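You operate a simulated robot arm through the tools that you are given. There is no shell and no other tool.

You run a simulated robot arm. Do the job below in one go: nothing can be reset, and whatever is moved stays where it is left.

JOB
Find the orange injector's opening pressure on the hand tester.
Fine: into the round holder, swing clamp shut, star knob tight, orange air lever on, pump until it sprays; then open the grey vent tap. Leave TEST alone.
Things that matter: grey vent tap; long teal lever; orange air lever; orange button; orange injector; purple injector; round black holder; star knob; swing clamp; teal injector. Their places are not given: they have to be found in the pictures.

Only the result counts: the job must be done as asked and must still hold three seconds after the hand-in. Knocking over, shifting, dropping, spilling or breaking anything else fails it.

ROBOT AND FRAMES
A 7-joint arm with a two-finger parallel gripper, fixed in place. Base frame: the origin is at the foot of the arm, x ahead of it, y to its left, z up. Readings come in m, degrees, newtons and seconds.
With the tool pointing down near the work surface it reaches from about 0.26 to 0.68 m from the base axis. Its first joint turns from -166.0 to 166.0 degrees. Payload 2.5 kg.
Tool frame: the origin (TCP) lies between the finger pads and is the grasp point; the fingertips stand 0.03 m ahead of it; z points along the fingers, y is the line along which they close. The gripper opens to 0.094 m. The fingers are 0.028 m wide and 0.01 m thick; the gripper's body (0.05 by 0.096 m) begins 0.055 m behind the TCP.
Orientation is that of the tool frame in the base frame, as [roll, pitch, yaw] about the fixed x, y, z axes, in that order (R = Rz(yaw) Ry(pitch) Rx(roll)). With the fingers straight down and closing along the base's y, the tool's x points along the base's -x, its y along +y and its z along -z.

CONTROLS
- The arm moves only by the tool drive_tool. Its arguments are lists of equal length, an entry for each row: "translation": the shift along the base's x, y, z in m, a list of three; "delta_rot": the turn, a rotation vector about the base's x, y, z in degrees, a list of three; "grip": the opening in per cent of the stroke, from 0 (shut) to 100 (fully open). In form: {"translation": [[dx, dy, dz], ...], "delta_rot": [[wx, wy, wz], ...], "grip": [grip, ...]}. A call has 1 to 20 rows; each row shifts and turns the commanded pose from where the row before left it. A row lasts 0.2 s, in which the tool goes at most 0.05 m and 8.6 degrees; a call with a longer step from one row to the next is refused whole, and so is a gripper value outside its range. A pose out of reach is approached as far as the arm can. The call stops where the force on the tool passes 40 N (or 10 N more than at its start, if that is more) or the arm is blocked; 0.2 s more then pass. The fingers move at their own pace (about 0.072 m/s each) and stop on an object; they squeeze with about 32 N. The grip force told is the motor's: it shows also when the fingers shut on nothing. Time passes only in rows, and 0.2 s behind the last, so rows that do not move let the fingers close. The reply holds the time, the measured pose of the TCP, the force on the tool along the base axes, the opening and the grip force, in the units named above and with some noise, with the torque about the TCP (base axes, N m) and any sound that the robot's microphone picked up, and new pictures: "pictures" is both (left out), scene, wrist or none.
- Cameras (640 x 400 px; columns grow to the right, rows downward): "scene" is fixed at [0.4187, -0.5018, 0.8764]; the picture's right is [0.99, -0.16, 0.00], its down [-0.14, -0.91, -0.40] and it looks along [0.06, 0.39, -0.92] (base axes); focal length 289 px, centre (320, 200). "wrist" rides on the gripper at [0.076, 0.014, -0.103] in the tool frame; the picture's right is [-0.18, 0.98, 0.00], its down [-0.75, -0.14, -0.64] and it looks along [-0.63, -0.12, 0.77] (tool axes); focal length 243 px, centre (320, 200).
- probe_pixels(camera, pixels): for up to 12 pixels [column, row] of the newest picture of that camera ("zoom" is the newest enlarged one), the place [x, y, z] in the base frame of the surface seen there, good to about 0.003 m, but the place of the scene camera against the robot may be out by one fixed shift of up to 0.025 m in any direction. The clock stands still meanwhile.
- close_up(camera, box): a new picture of the part [left, top, right, bottom] of that camera's present view, enlarged. The clock stands still meanwhile.
- hand_in(): hands the job in; it is judged then, once.

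Open the gripper and draw the arm clear of the work before you hand the job in, unless the task says otherwise.

The tools are called by a JSON object that holds its "name" and its "arguments". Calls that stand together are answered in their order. drive_tool: Moves the arm, as the interface text tells. Its arguments: {"type":"object","properties":{"translation":{"type":"array"},"delta_rot":{"type":"array"},"grip":{"type":"array"},"pictures":{"type":"string","enum":["both","scene","wrist","none"]}},"required":["translation","delta_rot","grip"]} The other tools are called the same way: probe_pixels (camera, pixels) gives the place of the surface under pixels of a picture; close_up (camera, box) takes an enlarged picture of a part of a camera's view; hand_in () hands the job in.

At the start:

```text
time: 0.0
tool_pos: [0.2898, -0.2169, 0.5173]
ee_rot: [179.9, -0.1, -180.0]
force: [1.1, 0.0, 0.0]
wrist_torque: [0.03, 0.01, 0.01]
width: 0.0941
grasp_force: 0.1
```

scene: 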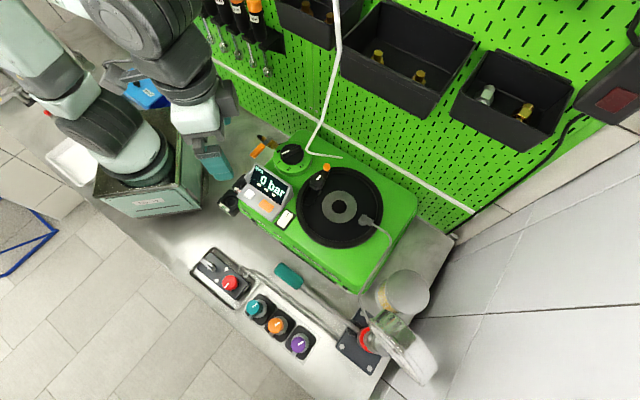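
wrist: 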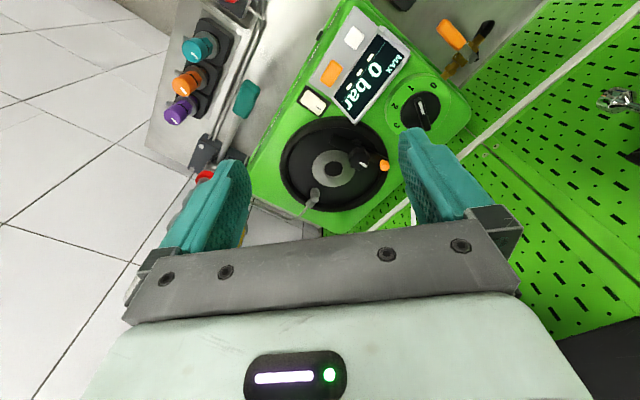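

The scene shows a green tester with a round black holder near (340,207), a display near (268,185), and three injectors at about (258,305), (277,325) and (299,343). I'll take enlarged views to identify the parts.

{"name": "close_up", "arguments": {"camera": "scene", "box": [220, 120, 420, 245]}}

{"name": "close_up", "arguments": {"camera": "scene", "box": [180, 240, 340, 370]}}

{"name": "close_up", "arguments": {"camera": "scene", "box": [260, 240, 450, 390]}}

```text
3.20 times, centred on (320, 182) of scene
```

zoom: 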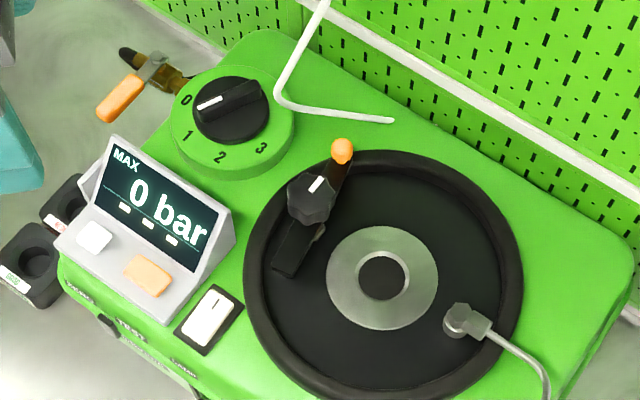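

```text
3.08 times, centred on (260, 305) of scene
```

zoom: 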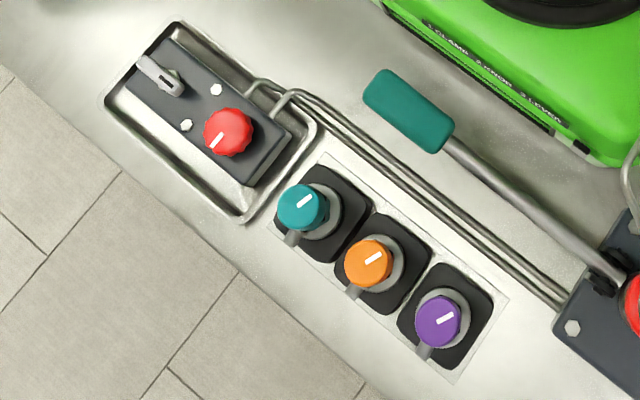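

```text
2.67 times, centred on (355, 315) of scene
```

zoom: 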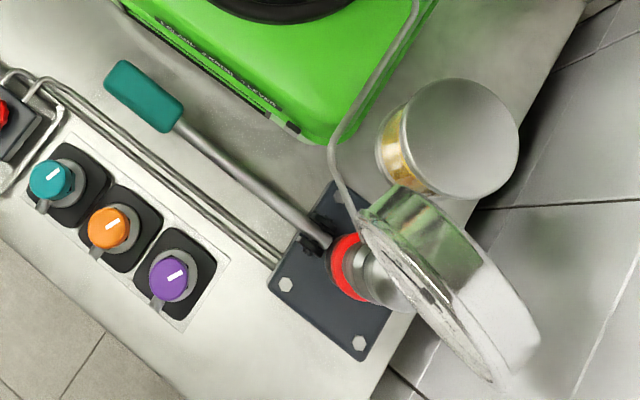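

The overview shows likely clamp, knob, air lever and tap candidates. I'll zoom further on each and read the panel labels.

{"name": "close_up", "arguments": {"camera": "scene", "box": [225, 125, 305, 175]}}

{"name": "close_up", "arguments": {"camera": "scene", "box": [290, 160, 390, 222]}}

{"name": "close_up", "arguments": {"camera": "scene", "box": [235, 200, 365, 290]}}

{"name": "close_up", "arguments": {"camera": "scene", "box": [185, 240, 255, 310]}}

{"name": "close_up", "arguments": {"camera": "scene", "box": [210, 160, 300, 230]}}

{"name": "close_up", "arguments": {"camera": "wrist", "box": [240, 0, 500, 220]}}

{"name": "close_up", "arguments": {"camera": "wrist", "box": [130, 0, 310, 200]}}

```text
8.00 times, centred on (265, 150) of scene
```

zoom: 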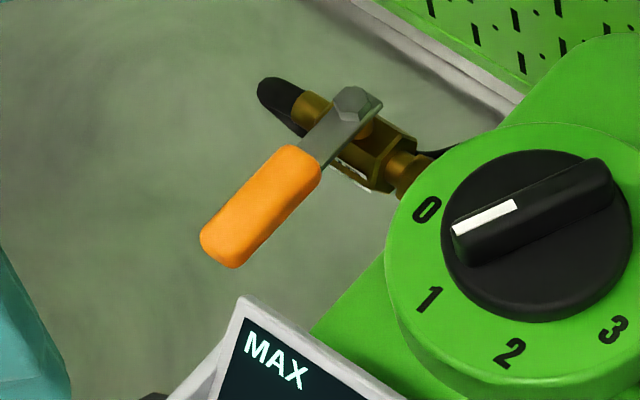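

```text
6.40 times, centred on (340, 191) of scene
```

zoom: 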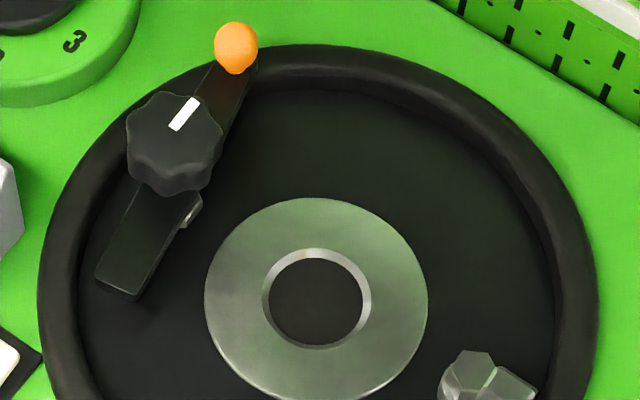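

```text
4.44 times, centred on (300, 245) of scene
```

zoom: 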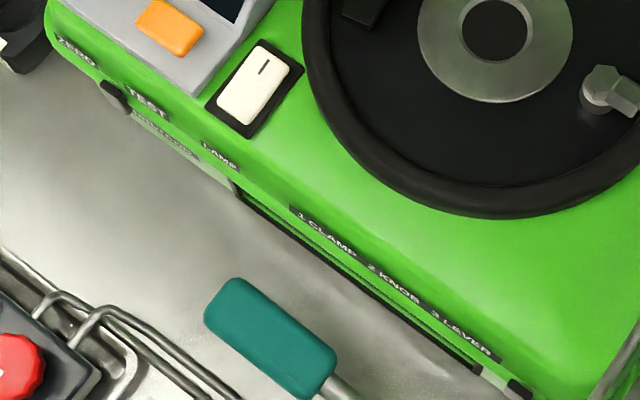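

```text
5.71 times, centred on (220, 275) of scene
```

zoom: 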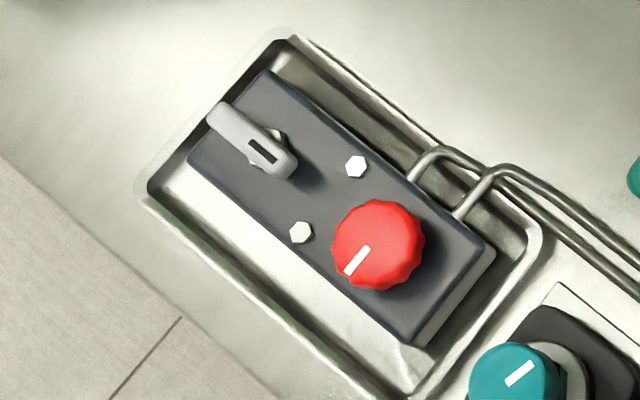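

```text
5.71 times, centred on (255, 195) of scene
```

zoom: 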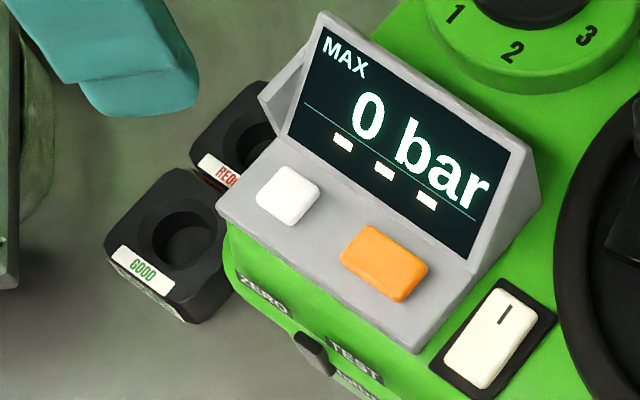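

```text
1.82 times, centred on (370, 110) of wrist
```

zoom: 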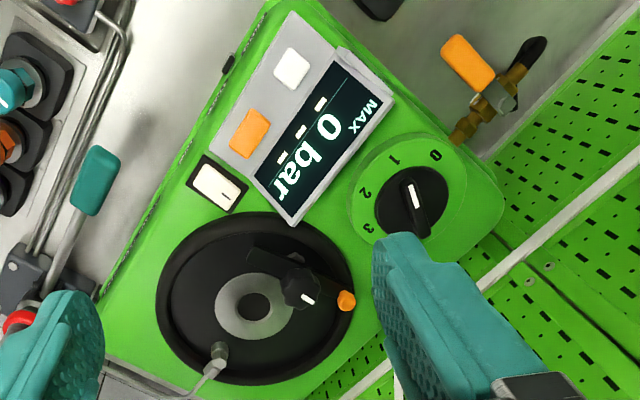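

```text
2.00 times, centred on (220, 100) of wrist
```

zoom: 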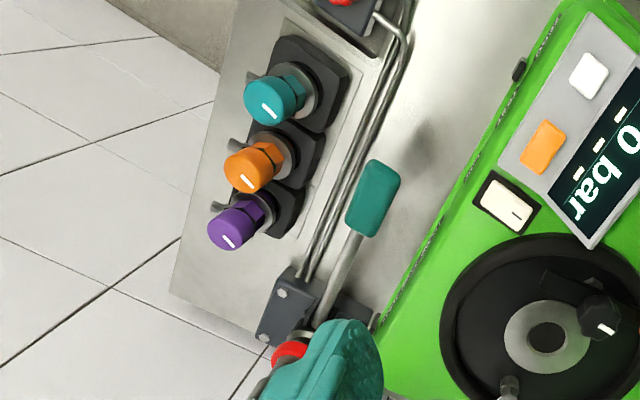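

The orange button is labelled TEST, so I'll stay away from it. Next I'll probe the main parts with the wrist camera: injectors, lever, holder, clamp, air lever, bodies.

{"name": "probe_pixels", "arguments": {"camera": "wrist", "pixels": [[186, 85], [198, 48], [180, 112], [246, 98], [333, 168], [350, 168], [363, 158], [384, 166], [450, 34], [470, 50], [475, 42], [345, 145]]}}

{"name": "probe_pixels", "arguments": {"camera": "scene", "pixels": [[276, 325], [256, 307], [298, 342], [288, 276], [339, 207], [318, 182], [327, 167], [310, 203], [256, 154], [268, 138], [209, 266], [229, 283]]}}

```text
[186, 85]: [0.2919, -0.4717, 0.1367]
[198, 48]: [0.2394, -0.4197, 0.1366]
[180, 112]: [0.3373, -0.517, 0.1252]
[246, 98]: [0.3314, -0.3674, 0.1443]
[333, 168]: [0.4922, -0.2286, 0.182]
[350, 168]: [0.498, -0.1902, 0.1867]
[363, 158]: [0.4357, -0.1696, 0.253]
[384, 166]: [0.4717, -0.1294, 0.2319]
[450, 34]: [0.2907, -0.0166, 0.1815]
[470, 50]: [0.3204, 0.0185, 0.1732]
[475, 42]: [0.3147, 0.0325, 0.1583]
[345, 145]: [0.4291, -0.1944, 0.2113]
```

```text
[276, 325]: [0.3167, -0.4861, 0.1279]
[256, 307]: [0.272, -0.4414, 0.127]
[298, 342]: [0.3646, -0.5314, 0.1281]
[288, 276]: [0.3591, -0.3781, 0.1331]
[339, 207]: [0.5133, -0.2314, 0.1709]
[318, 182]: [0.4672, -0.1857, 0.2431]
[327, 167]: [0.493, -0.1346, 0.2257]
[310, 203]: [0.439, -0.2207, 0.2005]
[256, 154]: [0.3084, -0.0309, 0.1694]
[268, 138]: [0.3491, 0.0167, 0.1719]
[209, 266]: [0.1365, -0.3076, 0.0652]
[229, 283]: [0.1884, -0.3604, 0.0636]
```

The scene camera looks shifted by about +0.025 in x against the wrist camera. I'll move over the injector stand so the wrist camera can inspect it up close.

{"name": "drive_tool", "arguments": {"translation": [[-0.02, -0.04, -0.02], [-0.02, -0.04, -0.02], [-0.02, -0.04, -0.02], [-0.02, -0.04, -0.02], [-0.01, -0.04, -0.03], [0, -0.03, -0.03], [0, 0, -0.03]], "delta_rot": [[0, 0, 0], [0, 0, 0], [0, 0, 0], [0, 0, 0], [0, 0, 0], [0, 0, 0], [0, 0, 0]], "grip": [100, 100, 100, 100, 100, 100, 100]}}

```text
refused: row 5 steps farther than a row can; nothing moved
```

The fifth row stepped just over 0.05 m, so I'll resend with smaller steps.

{"name": "drive_tool", "arguments": {"translation": [[-0.02, -0.04, -0.02], [-0.02, -0.04, -0.02], [-0.02, -0.04, -0.02], [-0.02, -0.04, -0.02], [-0.01, -0.03, -0.03], [0, -0.03, -0.03], [0, 0, -0.03], [0, 0, 0]], "delta_rot": [[0, 0, 0], [0, 0, 0], [0, 0, 0], [0, 0, 0], [0, 0, 0], [0, 0, 0], [0, 0, 0], [0, 0, 0]], "grip": [100, 100, 100, 100, 100, 100, 100, 100]}}

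```text
time: 1.8
tool_pos: [0.2018, -0.4381, 0.3446]
ee_rot: [-180.0, 0.0, 180.0]
force: [0.1, -0.7, 0.3]
wrist_torque: [0.0, 0.0, -0.01]
width: 0.0939
grasp_force: 0.0
```

scene: 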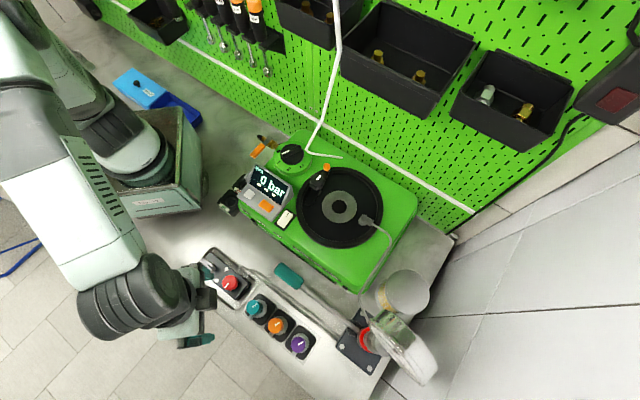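
wrist: 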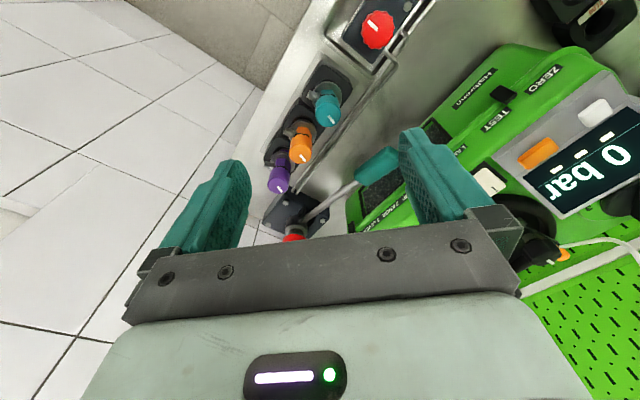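

{"name": "close_up", "arguments": {"camera": "wrist", "box": [240, 50, 400, 210]}}

{"name": "close_up", "arguments": {"camera": "wrist", "box": [320, 0, 480, 100]}}

{"name": "probe_pixels", "arguments": {"camera": "wrist", "pixels": [[331, 116], [305, 150], [282, 182], [302, 158], [294, 148], [314, 148], [380, 28], [375, 160], [312, 128], [340, 90]]}}

```text
2.50 times, centred on (320, 130) of wrist
```

zoom: 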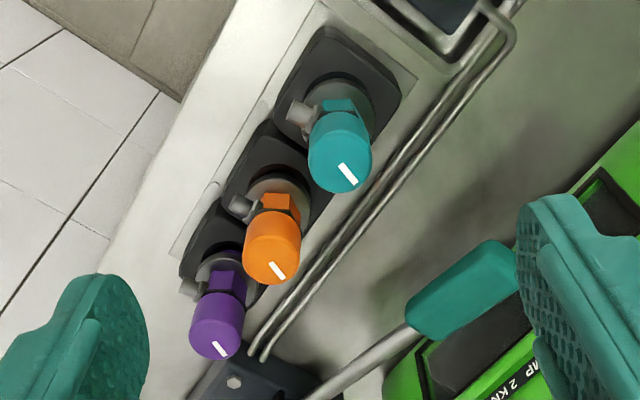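

```text
4.00 times, centred on (400, 50) of wrist
```

zoom: 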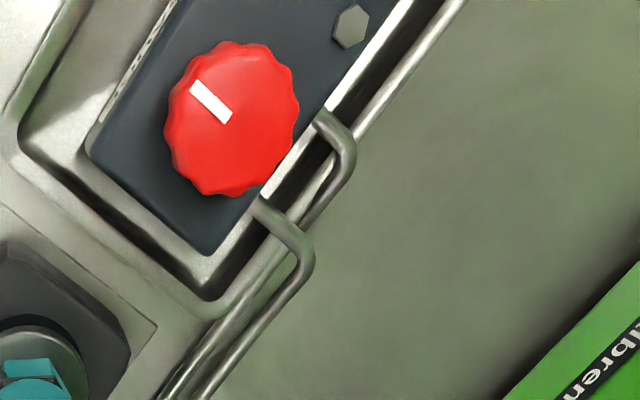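

```text
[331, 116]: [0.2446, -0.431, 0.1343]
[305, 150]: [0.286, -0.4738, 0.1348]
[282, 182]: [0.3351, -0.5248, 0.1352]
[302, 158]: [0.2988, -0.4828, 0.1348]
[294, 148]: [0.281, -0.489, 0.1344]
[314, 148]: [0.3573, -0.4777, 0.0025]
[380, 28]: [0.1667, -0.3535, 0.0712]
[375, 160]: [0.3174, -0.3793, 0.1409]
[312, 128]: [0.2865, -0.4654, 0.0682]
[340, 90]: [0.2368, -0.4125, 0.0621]
```

The orange injector has an orange cap and hex, with a side stub pointing toward -x/-y. I'll zoom in and probe a grid on its cap to find the exact axis.

{"name": "close_up", "arguments": {"camera": "wrist", "box": [270, 110, 350, 170]}}

```text
6.67 times, centred on (310, 140) of wrist
```

zoom: 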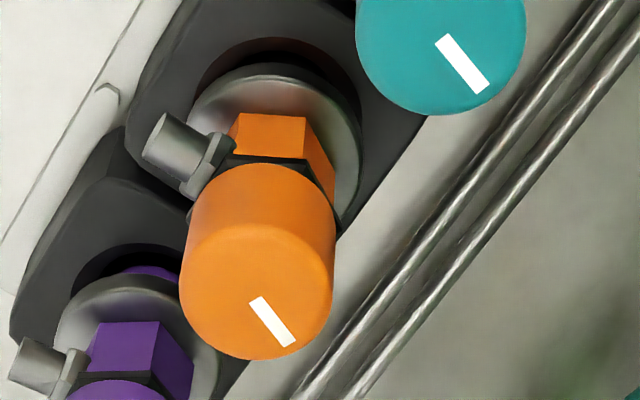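

The cap's top disc spans about (180–332, 228–360) in the zoom, with a radial mark opposite the stub. I'll probe disc centre, rims, the mark ends, the stub, the flange and the stand.

{"name": "probe_pixels", "arguments": {"camera": "zoom", "pixels": [[256, 293], [186, 293], [326, 293], [256, 353], [256, 236], [260, 302], [288, 342], [170, 150], [275, 135], [340, 180], [230, 95], [300, 45]]}}

```text
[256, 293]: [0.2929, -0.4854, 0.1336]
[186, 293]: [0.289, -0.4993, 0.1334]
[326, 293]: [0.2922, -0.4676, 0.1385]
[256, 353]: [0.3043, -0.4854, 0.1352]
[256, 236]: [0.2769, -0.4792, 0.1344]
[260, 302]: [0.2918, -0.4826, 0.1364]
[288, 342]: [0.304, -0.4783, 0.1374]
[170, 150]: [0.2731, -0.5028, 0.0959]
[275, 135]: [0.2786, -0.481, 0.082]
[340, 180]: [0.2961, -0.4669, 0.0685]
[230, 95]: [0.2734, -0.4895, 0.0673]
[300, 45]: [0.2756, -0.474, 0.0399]
```

The orange injector axis is about (0.291, -0.483), top z≈0.135, with the stub at z≈0.096 pointing at 225°. Before grasping, I'll look at the holder and clamp up close.

{"name": "drive_tool", "arguments": {"translation": [[0.03, 0.03, 0.02], [0.03, 0.03, 0.02], [0.03, 0.03, 0.02], [0.03, 0.03, 0.0], [0.02, 0.03, 0.0], [0, 0.02, 0], [0, 0, 0]], "delta_rot": [[0, 0, 0], [0, 0, 0], [0, 0, 0], [0, 0, 0], [0, 0, 0], [0, 0, 0], [0, 0, 0]], "grip": [100, 100, 100, 100, 100, 100, 100], "pictures": "wrist"}}

{"name": "close_up", "arguments": {"camera": "wrist", "box": [240, 60, 480, 210]}}

```text
time: 3.4
tool_pos: [0.3408, -0.2659, 0.408]
ee_rot: [-180.0, 0.1, 180.0]
force: [-0.1, 0.1, 0.7]
wrist_torque: [-0.02, 0.02, -0.01]
width: 0.0937
grasp_force: 0.0
```

wrist: 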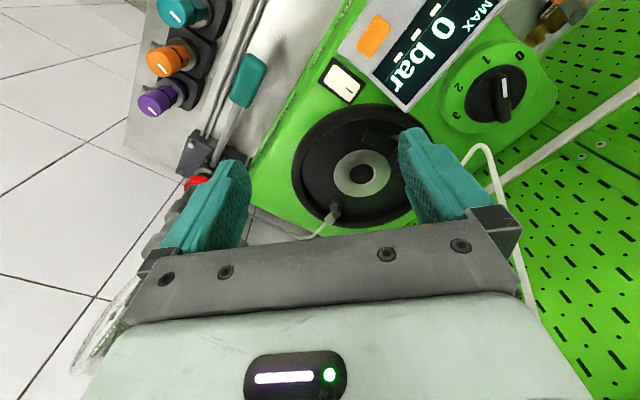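

```text
2.67 times, centred on (360, 135) of wrist
```

zoom: 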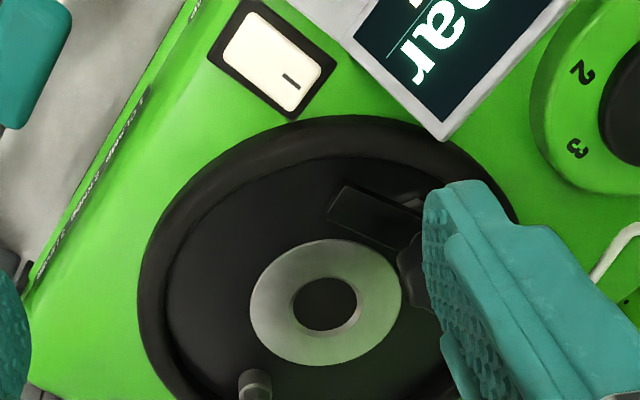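

The right finger hides the clamp, so I'll shift back in x and toward +y.

{"name": "drive_tool", "arguments": {"translation": [[-0.02, 0.04, 0.0], [-0.02, 0.04, 0.0], [-0.02, 0.03, 0.0], [0, 0, 0]], "delta_rot": [[0, 0, 0], [0, 0, 0], [0, 0, 0], [0, 0, 0]], "grip": [100, 100, 100, 100], "pictures": "wrist"}}

{"name": "close_up", "arguments": {"camera": "wrist", "box": [210, 60, 450, 210]}}

```text
time: 4.4
tool_pos: [0.2783, -0.1561, 0.4044]
ee_rot: [180.0, 0.0, -180.0]
force: [0.1, -0.4, -0.2]
wrist_torque: [0.03, -0.02, -0.02]
width: 0.0942
grasp_force: 0.1
```

wrist: 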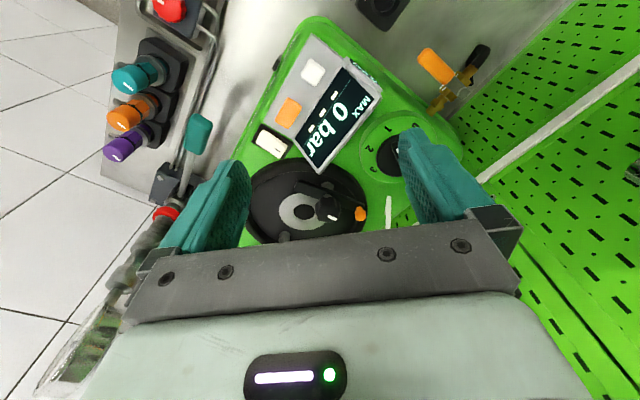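

```text
2.67 times, centred on (330, 135) of wrist
```

zoom: 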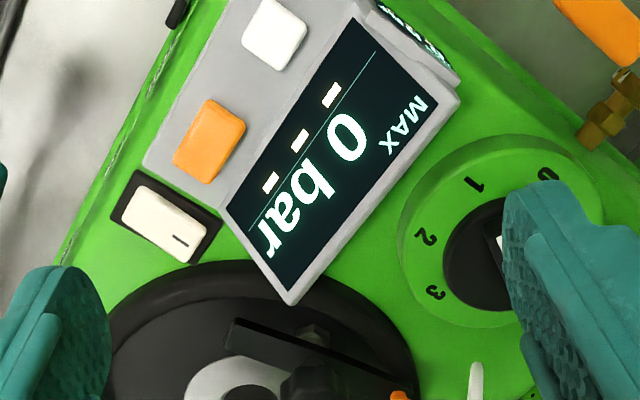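

I'll move toward +x by 0.1 so the clamp appears higher in the picture, above the finger base.

{"name": "drive_tool", "arguments": {"translation": [[0.04, 0.02, 0.0], [0.04, 0.02, 0.0], [0.04, 0, 0.0], [0, 0, 0]], "delta_rot": [[0, 0, 0], [0, 0, 0], [0, 0, 0], [0, 0, 0]], "grip": [100, 100, 100, 100], "pictures": "wrist"}}

{"name": "close_up", "arguments": {"camera": "wrist", "box": [210, 60, 450, 210]}}

```text
time: 5.4
tool_pos: [0.4001, -0.1159, 0.4059]
ee_rot: [180.0, 0.0, -180.0]
force: [1.0, 0.0, -0.3]
wrist_torque: [0.01, 0.02, -0.01]
width: 0.0941
grasp_force: 0.0
```

wrist: 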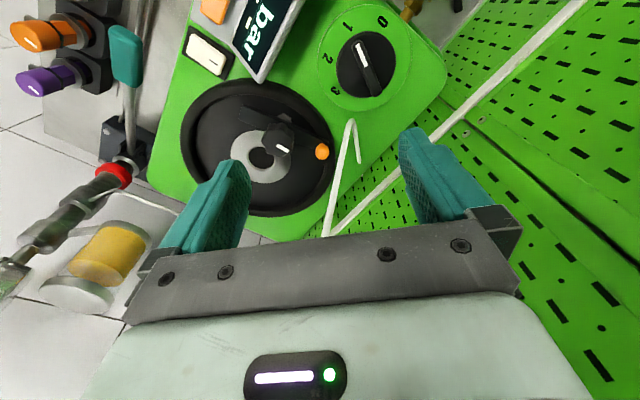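

```text
2.67 times, centred on (330, 135) of wrist
```

zoom: 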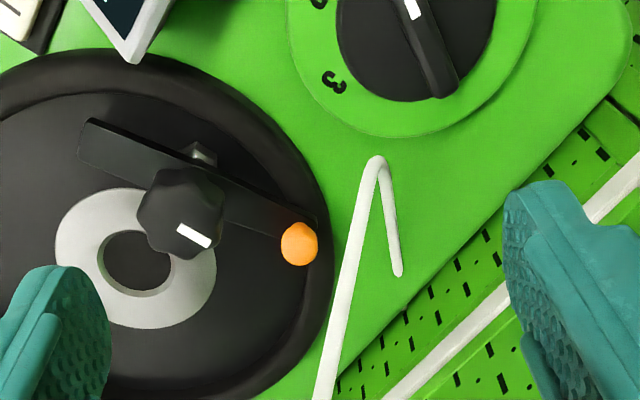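

{"name": "close_up", "arguments": {"camera": "wrist", "box": [210, 85, 350, 175]}}

```text
4.44 times, centred on (280, 130) of wrist
```

zoom: 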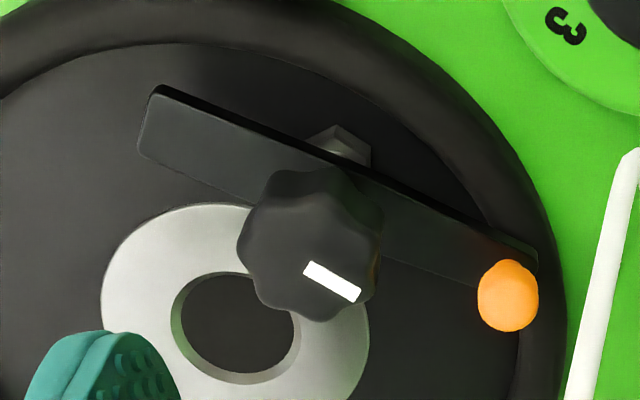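

The clamp is a beam with the star knob mid-length and an orange ball at one end. I'll probe the beam ends, knob, ball, hex underneath, ring and hole.

{"name": "probe_pixels", "arguments": {"camera": "zoom", "pixels": [[150, 110], [150, 145], [240, 180], [340, 150], [305, 230], [330, 280], [508, 295], [430, 245], [235, 320], [130, 270], [330, 350], [60, 200]]}}

{"name": "probe_pixels", "arguments": {"camera": "wrist", "pixels": [[240, 137], [278, 180], [265, 155], [245, 85], [182, 130], [332, 160], [255, 190], [363, 65], [347, 125], [253, 112]]}}

```text
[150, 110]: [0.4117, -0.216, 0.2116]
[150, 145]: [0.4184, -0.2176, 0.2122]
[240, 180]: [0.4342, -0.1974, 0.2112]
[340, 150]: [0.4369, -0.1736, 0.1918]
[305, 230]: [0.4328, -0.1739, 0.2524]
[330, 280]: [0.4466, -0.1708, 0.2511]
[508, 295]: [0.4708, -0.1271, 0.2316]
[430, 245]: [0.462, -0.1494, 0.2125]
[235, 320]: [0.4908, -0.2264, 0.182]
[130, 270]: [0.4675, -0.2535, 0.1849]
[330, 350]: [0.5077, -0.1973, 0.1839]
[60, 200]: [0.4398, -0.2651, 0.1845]
```

```text
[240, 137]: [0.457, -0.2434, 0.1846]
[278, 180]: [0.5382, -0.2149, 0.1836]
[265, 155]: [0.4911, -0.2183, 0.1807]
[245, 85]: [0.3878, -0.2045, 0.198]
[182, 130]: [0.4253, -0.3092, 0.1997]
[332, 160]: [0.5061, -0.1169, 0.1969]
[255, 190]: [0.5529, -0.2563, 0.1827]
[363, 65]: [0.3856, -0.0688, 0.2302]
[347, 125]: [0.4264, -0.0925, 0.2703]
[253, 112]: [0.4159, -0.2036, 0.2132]
```

The beam runs from A (0.412,-0.217) to the orange ball (0.471,-0.127), top z 0.212, with the star knob over its middle, and the holder hole at about (0.491,-0.227). I'll probe for nearby obstacles: the display corner, white pole and fitting.

{"name": "probe_pixels", "arguments": {"camera": "wrist", "pixels": [[262, 80], [240, 72], [268, 60], [350, 122], [340, 170], [327, 232], [357, 160], [380, 40], [375, 90], [325, 100], [110, 175], [125, 60]]}}

{"name": "probe_pixels", "arguments": {"camera": "scene", "pixels": [[338, 20], [338, 60], [322, 110], [310, 148], [335, 157], [370, 220], [380, 228], [362, 215], [291, 205], [268, 165], [288, 187]]}}

```text
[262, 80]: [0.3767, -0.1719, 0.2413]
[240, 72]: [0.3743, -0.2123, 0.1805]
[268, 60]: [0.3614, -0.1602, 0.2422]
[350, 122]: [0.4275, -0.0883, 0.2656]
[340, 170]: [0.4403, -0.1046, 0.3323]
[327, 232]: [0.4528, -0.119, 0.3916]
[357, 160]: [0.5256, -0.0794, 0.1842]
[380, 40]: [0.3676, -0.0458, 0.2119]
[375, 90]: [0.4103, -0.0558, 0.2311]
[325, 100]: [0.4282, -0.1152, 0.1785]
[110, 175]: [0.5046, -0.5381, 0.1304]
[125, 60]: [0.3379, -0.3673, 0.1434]
```

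```text
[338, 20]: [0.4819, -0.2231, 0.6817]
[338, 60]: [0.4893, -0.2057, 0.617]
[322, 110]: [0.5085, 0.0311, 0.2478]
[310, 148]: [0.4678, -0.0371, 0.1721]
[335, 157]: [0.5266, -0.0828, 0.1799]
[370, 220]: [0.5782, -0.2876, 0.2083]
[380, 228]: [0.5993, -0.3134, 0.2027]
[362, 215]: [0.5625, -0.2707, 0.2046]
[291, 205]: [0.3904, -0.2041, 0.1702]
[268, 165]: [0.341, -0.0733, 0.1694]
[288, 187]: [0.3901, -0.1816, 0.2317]
```

The white tube rises from about (0.43,-0.09,0.27) and leans over the machine. I need to see where the arm is relative to it.

{"name": "drive_tool", "arguments": {"translation": [[0, 0, 0.0]], "delta_rot": [[0, 0, 0]], "grip": [100], "pictures": "scene"}}

{"name": "close_up", "arguments": {"camera": "scene", "box": [260, 0, 420, 170]}}

```text
time: 5.8
tool_pos: [0.3996, -0.1172, 0.4066]
ee_rot: [-179.9, -0.1, -180.0]
force: [0.1, -0.6, -0.7]
wrist_torque: [0.02, 0.01, 0.01]
width: 0.0941
grasp_force: 0.1
```

scene: 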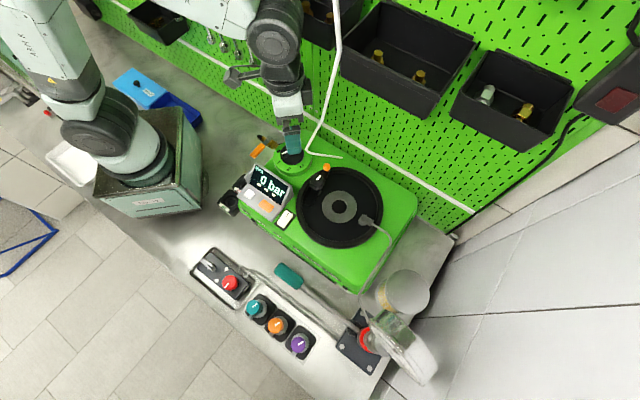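

```text
2.35 times, centred on (340, 85) of scene
```

zoom: 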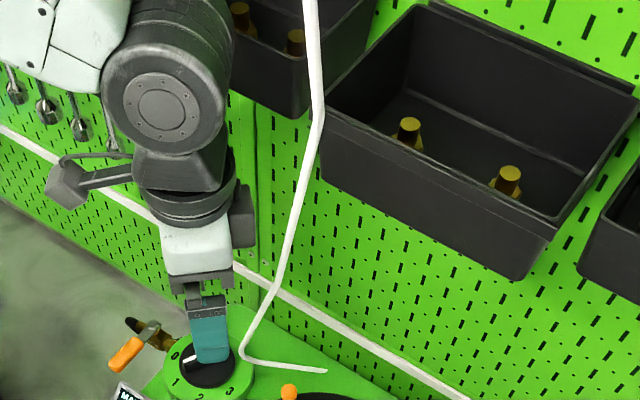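

I'll probe directly along the white tube in this zoom to learn its 3D course.

{"name": "probe_pixels", "arguments": {"camera": "zoom", "pixels": [[311, 15], [315, 70], [319, 115], [309, 155], [298, 200], [288, 245], [275, 290], [258, 325], [245, 352], [285, 364], [320, 370]]}}

```text
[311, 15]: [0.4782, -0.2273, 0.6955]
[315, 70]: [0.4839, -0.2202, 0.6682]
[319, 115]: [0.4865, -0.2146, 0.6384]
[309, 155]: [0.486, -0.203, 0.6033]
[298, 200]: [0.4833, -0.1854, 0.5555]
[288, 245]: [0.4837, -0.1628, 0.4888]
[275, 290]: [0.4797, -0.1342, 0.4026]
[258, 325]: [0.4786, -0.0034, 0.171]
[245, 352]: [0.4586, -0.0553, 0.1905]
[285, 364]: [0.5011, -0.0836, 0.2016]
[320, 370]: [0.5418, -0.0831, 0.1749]
```

The tube (in robot frame) runs from about (0.43,-0.09,0.27) up to (0.46,-0.21,0.68), so work near the holder should have the hand leaning away from it. I'll back off in -x, travel to the stand, turn +45° so the fingers close along the injector row, and lean the hand 15° toward (-x,-y).

{"name": "drive_tool", "arguments": {"translation": [[-0.04, 0, 0], [-0.04, 0, 0], [-0.03, -0.02, 0], [0, -0.04, 0], [0, -0.04, -0.02], [0, -0.04, -0.02], [0, -0.04, -0.02], [0, -0.04, -0.02], [0, -0.04, -0.02], [0, -0.04, -0.02], [0, -0.04, -0.02], [0.001, -0.026, -0.02], [0, 0, 0]], "delta_rot": [[0, 0, 0], [0, 0, 0], [0, 0, 0], [0, 0, 7.5], [0, 0, 7.5], [0, 0, 7.5], [0, 0, 7.5], [0, 0, 7.5], [0, 0, 7.5], [3.535, -3.535, 0], [3.535, -3.535, 0], [3.535, -3.535, 0], [0, 0, 0]], "grip": [100, 100, 100, 100, 100, 100, 100, 100, 60, 60, 60, 55, 55]}}

```text
time: 8.6
tool_pos: [0.2875, -0.4872, 0.2444]
ee_rot: [180.0, 15.2, -135.0]
force: [-0.5, 0.5, 0.8]
wrist_torque: [-0.03, 0.0, 0.0]
width: 0.0515
grasp_force: 0.0
```

scene: 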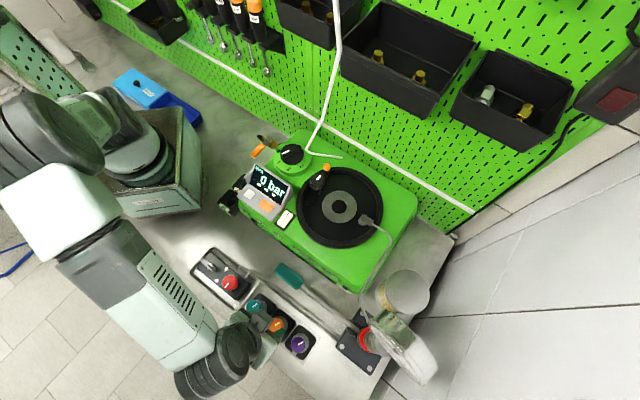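
wrist: 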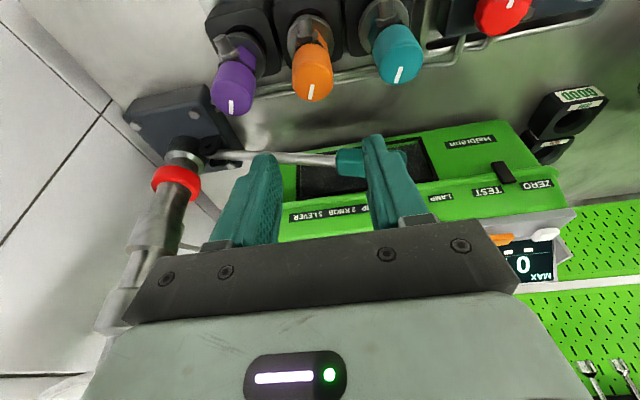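

The orange injector is now centred ahead at about (312,72) in the wrist view. I'll refine its axis from this side.

{"name": "close_up", "arguments": {"camera": "wrist", "box": [264, 10, 360, 110]}}

{"name": "close_up", "arguments": {"camera": "wrist", "box": [120, 70, 300, 220]}}

{"name": "close_up", "arguments": {"camera": "wrist", "box": [264, 10, 360, 110]}}

{"name": "probe_pixels", "arguments": {"camera": "wrist", "pixels": [[312, 83], [295, 83], [329, 83], [312, 97], [312, 71], [312, 62], [312, 50], [301, 42], [301, 22], [295, 50], [330, 45], [312, 30]]}}

```text
4.00 times, centred on (312, 60) of wrist
```

zoom: 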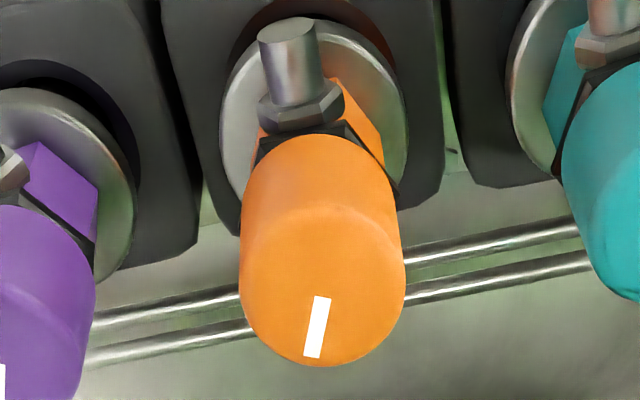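

```text
2.67 times, centred on (210, 145) of wrist
```

zoom: 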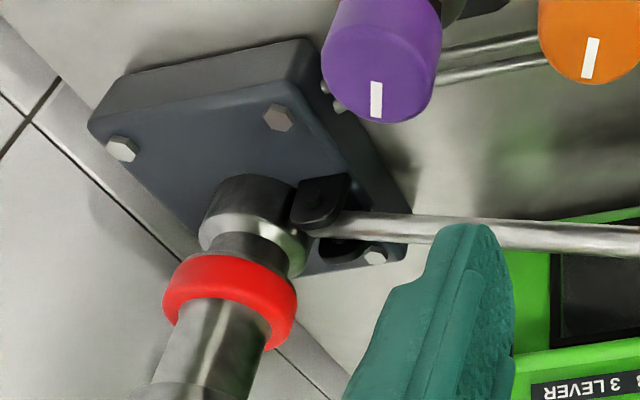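

```text
4.00 times, centred on (312, 60) of wrist
```

zoom: 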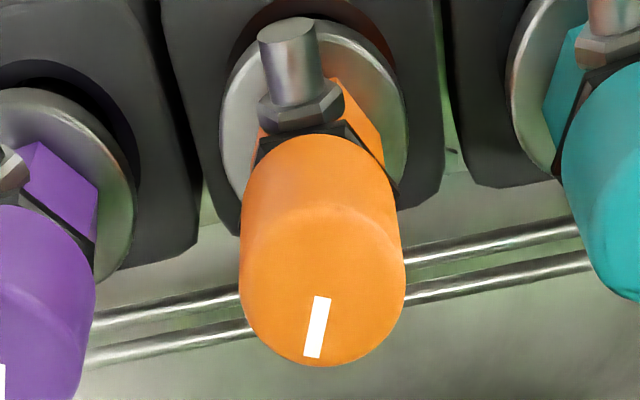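

```text
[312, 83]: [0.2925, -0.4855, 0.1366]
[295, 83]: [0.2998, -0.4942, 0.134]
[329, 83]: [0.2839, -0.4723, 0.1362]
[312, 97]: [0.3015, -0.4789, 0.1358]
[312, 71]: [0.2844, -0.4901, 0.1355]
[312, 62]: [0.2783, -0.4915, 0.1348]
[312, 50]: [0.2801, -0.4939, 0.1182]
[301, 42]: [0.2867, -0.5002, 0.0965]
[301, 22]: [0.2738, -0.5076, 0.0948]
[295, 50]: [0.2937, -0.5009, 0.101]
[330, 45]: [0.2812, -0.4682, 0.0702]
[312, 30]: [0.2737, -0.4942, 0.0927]
```

The cap axis is confirmed at about (0.291,-0.484), top z 0.1355. I'll descend in two stages to grasp height around z=0.125.

{"name": "drive_tool", "arguments": {"translation": [[0.003, 0.003, -0.03], [0, 0, -0.03], [0, 0, 0], [0, 0, 0]], "delta_rot": [[0, 0, 0], [0, 0, 0], [0, 0, 0], [0, 0, 0]], "grip": [55, 55, 55, 55], "pictures": "wrist"}}

```text
time: 9.6
tool_pos: [0.2955, -0.4821, 0.1875]
ee_rot: [179.9, 15.0, -135.0]
force: [0.5, -0.8, -1.4]
wrist_torque: [-0.03, 0.01, -0.01]
width: 0.0517
grasp_force: 0.1
```

wrist: 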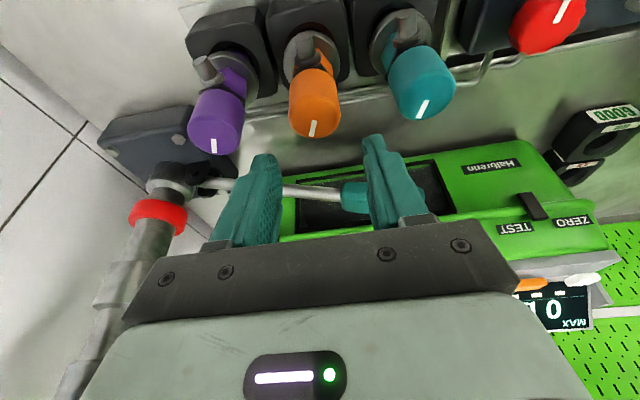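

Measured pose is (0.2955,-0.4821,0.1875); I'll correct slightly and go down to z≈0.126.

{"name": "drive_tool", "arguments": {"translation": [[-0.003, -0.001, -0.02], [0, 0, -0.02], [0, 0, -0.021], [0, 0, 0], [0, 0, 0]], "delta_rot": [[0, 0, 0], [0, 0, 0], [0, 0, 0], [0, 0, 0], [0, 0, 0]], "grip": [55, 55, 55, 55, 55]}}

{"name": "close_up", "arguments": {"camera": "wrist", "box": [200, 80, 440, 250]}}

```text
time: 10.8
tool_pos: [0.2903, -0.4818, 0.1256]
ee_rot: [180.0, 15.0, -134.9]
force: [-1.2, -0.2, 0.2]
wrist_torque: [-0.03, 0.02, -0.02]
width: 0.0516
grasp_force: 0.0
```

scene: 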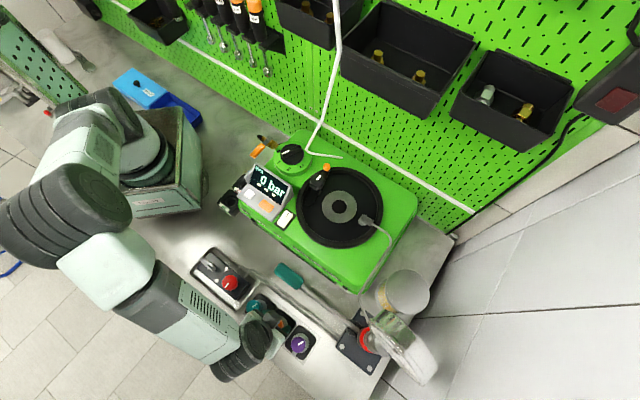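
wrist: 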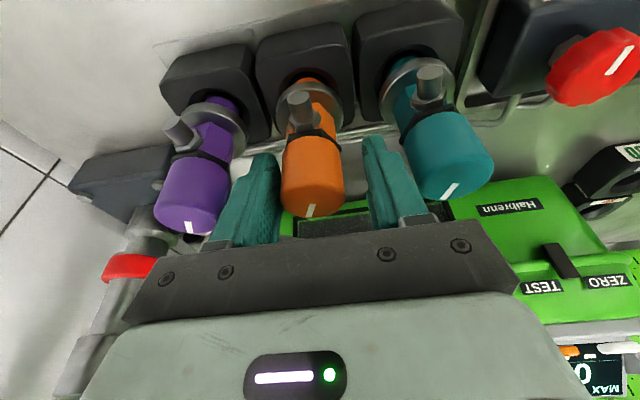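

```text
2.35 times, centred on (320, 165) of wrist
```

zoom: 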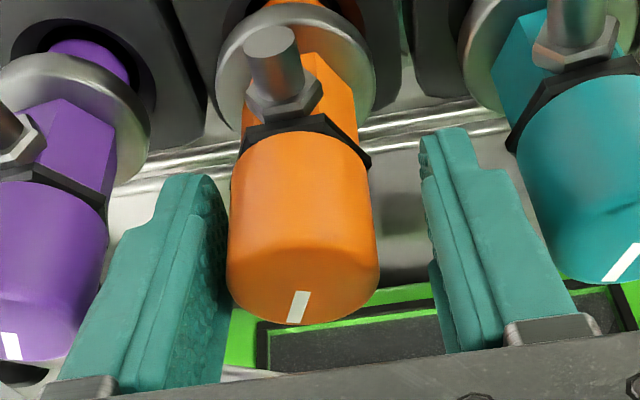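

The cap sits slightly toward the left (purple-side) finger in the zoom, so I'll shift about 3.5 mm that way and then close.

{"name": "drive_tool", "arguments": {"translation": [[0.0025, -0.003, 0], [0, 0, 0], [0, 0, 0], [0, 0, 0], [0, 0, 0]], "delta_rot": [[0, 0, 0], [0, 0, 0], [0, 0, 0], [0, 0, 0], [0, 0, 0]], "grip": [55, 55, 20, 20, 20], "pictures": "wrist"}}

{"name": "close_up", "arguments": {"camera": "wrist", "box": [200, 80, 440, 250]}}

```text
time: 12.0
tool_pos: [0.2924, -0.4845, 0.1253]
ee_rot: [-180.0, 15.0, -135.0]
force: [1.2, -0.8, 0.5]
wrist_torque: [-0.09, -0.06, 0.03]
width: 0.0338
grasp_force: 32.3
```

wrist: 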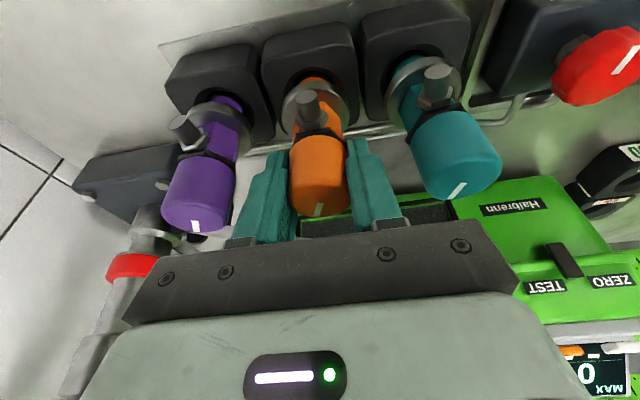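

```text
2.35 times, centred on (320, 165) of wrist
```

zoom: 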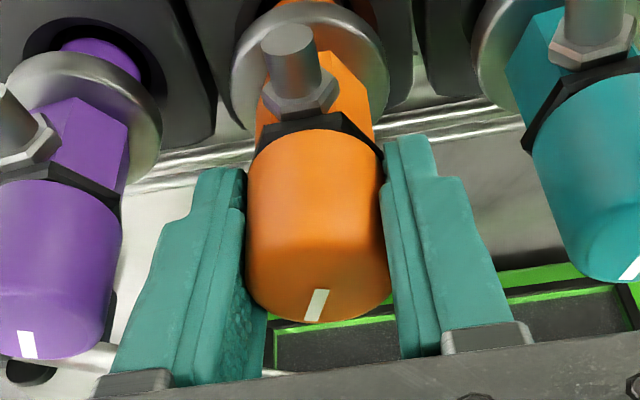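

Gripped at width 0.0338 with 32 N. I'll lift straight up to about z=0.30 and check the held injector.

{"name": "drive_tool", "arguments": {"translation": [[0, 0, 0.01], [0, 0, 0.02], [0, 0, 0.03], [0, 0, 0.03], [0, 0, 0.03], [0, 0, 0.03], [0, 0, 0.03], [0, 0, 0]], "delta_rot": [[0, 0, 0], [0, 0, 0], [0, 0, 0], [0, 0, 0], [0, 0, 0], [0, 0, 0], [0, 0, 0], [0, 0, 0]], "grip": [20, 20, 20, 20, 20, 20, 20, 20]}}

{"name": "close_up", "arguments": {"camera": "wrist", "box": [200, 40, 440, 250]}}

{"name": "close_up", "arguments": {"camera": "scene", "box": [200, 230, 360, 380]}}

```text
time: 13.8
tool_pos: [0.2938, -0.4854, 0.3066]
ee_rot: [-180.0, 15.0, -134.9]
force: [-0.1, 0.7, -3.4]
wrist_torque: [0.03, 0.0, 0.02]
width: 0.0336
grasp_force: 31.8
```

scene: 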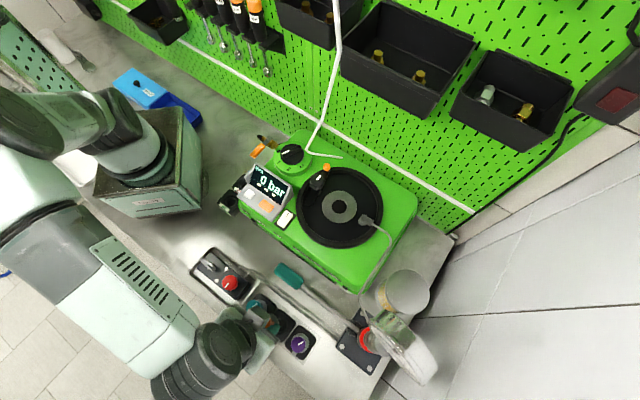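
wrist: 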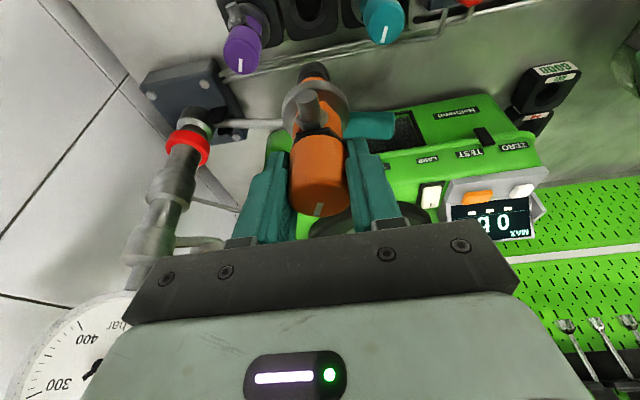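

```text
1.90 times, centred on (320, 145) of wrist
```

zoom: 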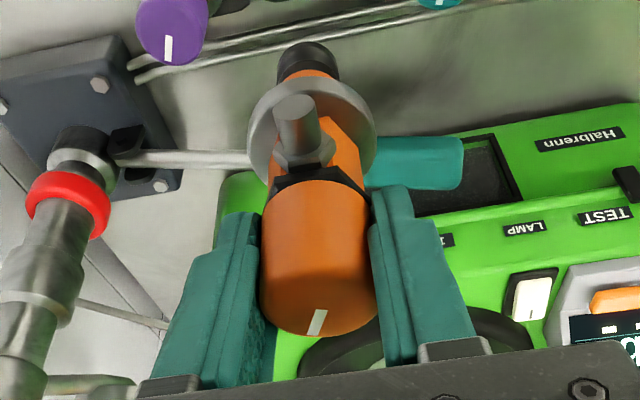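

```text
2.67 times, centred on (280, 305) of scene
```

zoom: 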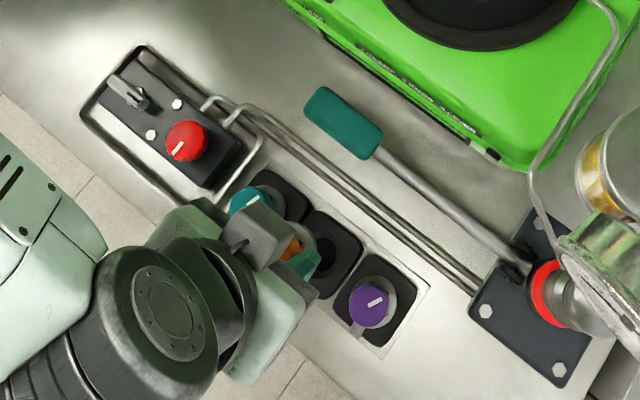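

The injector is held upright (about 3.4 N) with a short spigot below its flange. I'll carry it toward the holder at a safe height, stopping short to re-measure the hole.

{"name": "probe_pixels", "arguments": {"camera": "wrist", "pixels": [[314, 66], [314, 72], [290, 100], [342, 110], [70, 330]]}}

{"name": "drive_tool", "arguments": {"translation": [[0, 0, 0.04], [0.01, 0.035, 0.02], [0.014, 0.037, 0.02], [0.014, 0.037, 0.015], [0.014, 0.037, 0], [0.014, 0.037, 0], [0, 0, 0]], "delta_rot": [[0, 0, 0], [0, 0, 0], [0, 0, 0], [0, 0, 0], [0, 0, 0], [0, 0, 0], [0, 0, 0]], "grip": [20, 20, 20, 20, 20, 20, 20]}}

{"name": "close_up", "arguments": {"camera": "wrist", "box": [180, 60, 420, 230]}}

```text
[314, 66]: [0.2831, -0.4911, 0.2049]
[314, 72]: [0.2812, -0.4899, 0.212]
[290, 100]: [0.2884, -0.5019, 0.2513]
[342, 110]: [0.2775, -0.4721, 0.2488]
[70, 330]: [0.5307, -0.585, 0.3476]
```

```text
time: 15.4
tool_pos: [0.3597, -0.303, 0.4019]
ee_rot: [180.0, 15.0, -134.9]
force: [-0.1, 0.1, -2.1]
wrist_torque: [0.0, -0.02, 0.0]
width: 0.0333
grasp_force: 32.5
```

scene: 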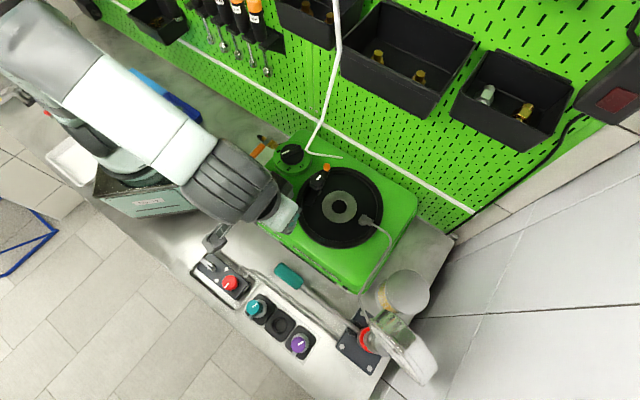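
wrist: 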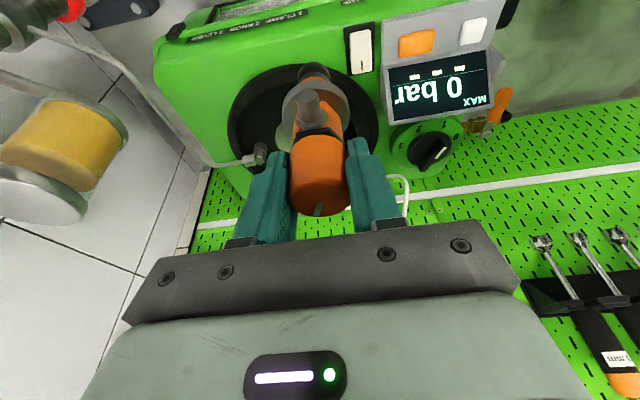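

```text
2.35 times, centred on (300, 145) of wrist
```

zoom: 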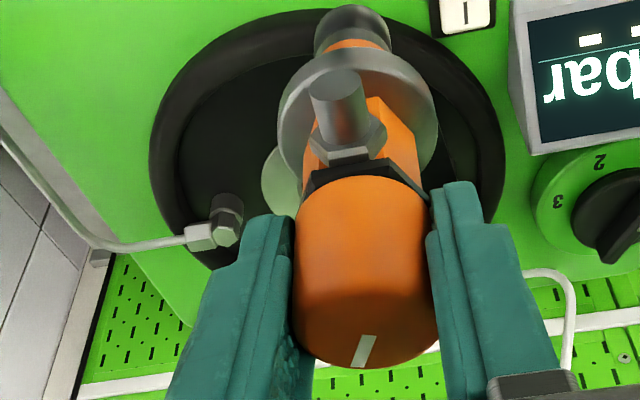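

The hole is hidden behind the held injector. I'll shift about 8 cm toward -45° so the holder shows to the right of the fingers.

{"name": "drive_tool", "arguments": {"translation": [[0.03, -0.03, 0], [0.027, -0.027, 0], [0, 0, 0]], "delta_rot": [[0, 0, 0], [0, 0, 0], [0, 0, 0]], "grip": [20, 20, 20]}}

{"name": "close_up", "arguments": {"camera": "wrist", "box": [300, 60, 500, 230]}}

```text
time: 16.2
tool_pos: [0.4189, -0.358, 0.3992]
ee_rot: [-180.0, 15.0, -135.0]
force: [0.3, 0.8, -2.9]
wrist_torque: [0.03, 0.03, -0.02]
width: 0.0335
grasp_force: 32.1
```

scene: 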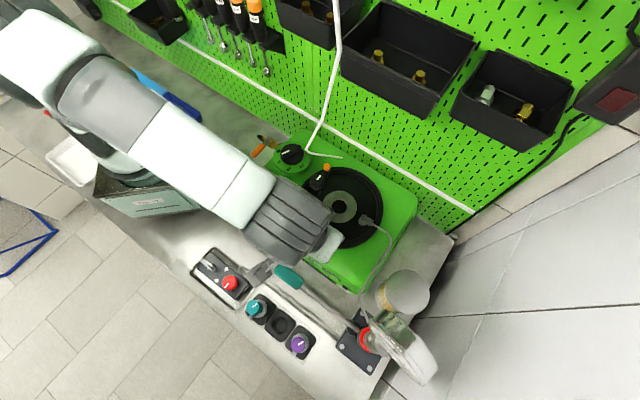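
wrist: 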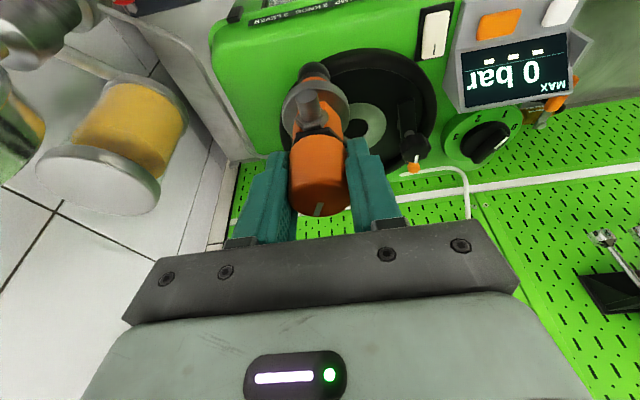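

```text
2.35 times, centred on (400, 145) of wrist
```

zoom: 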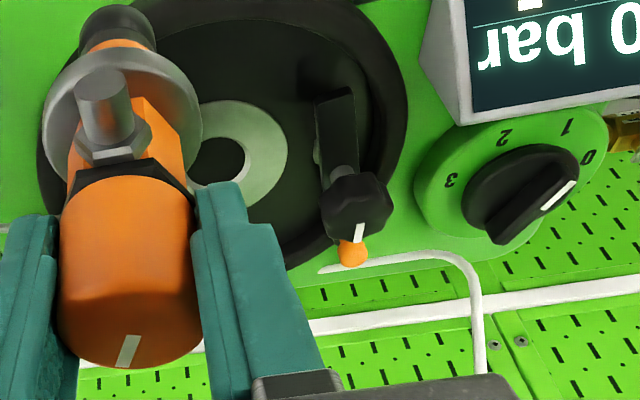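

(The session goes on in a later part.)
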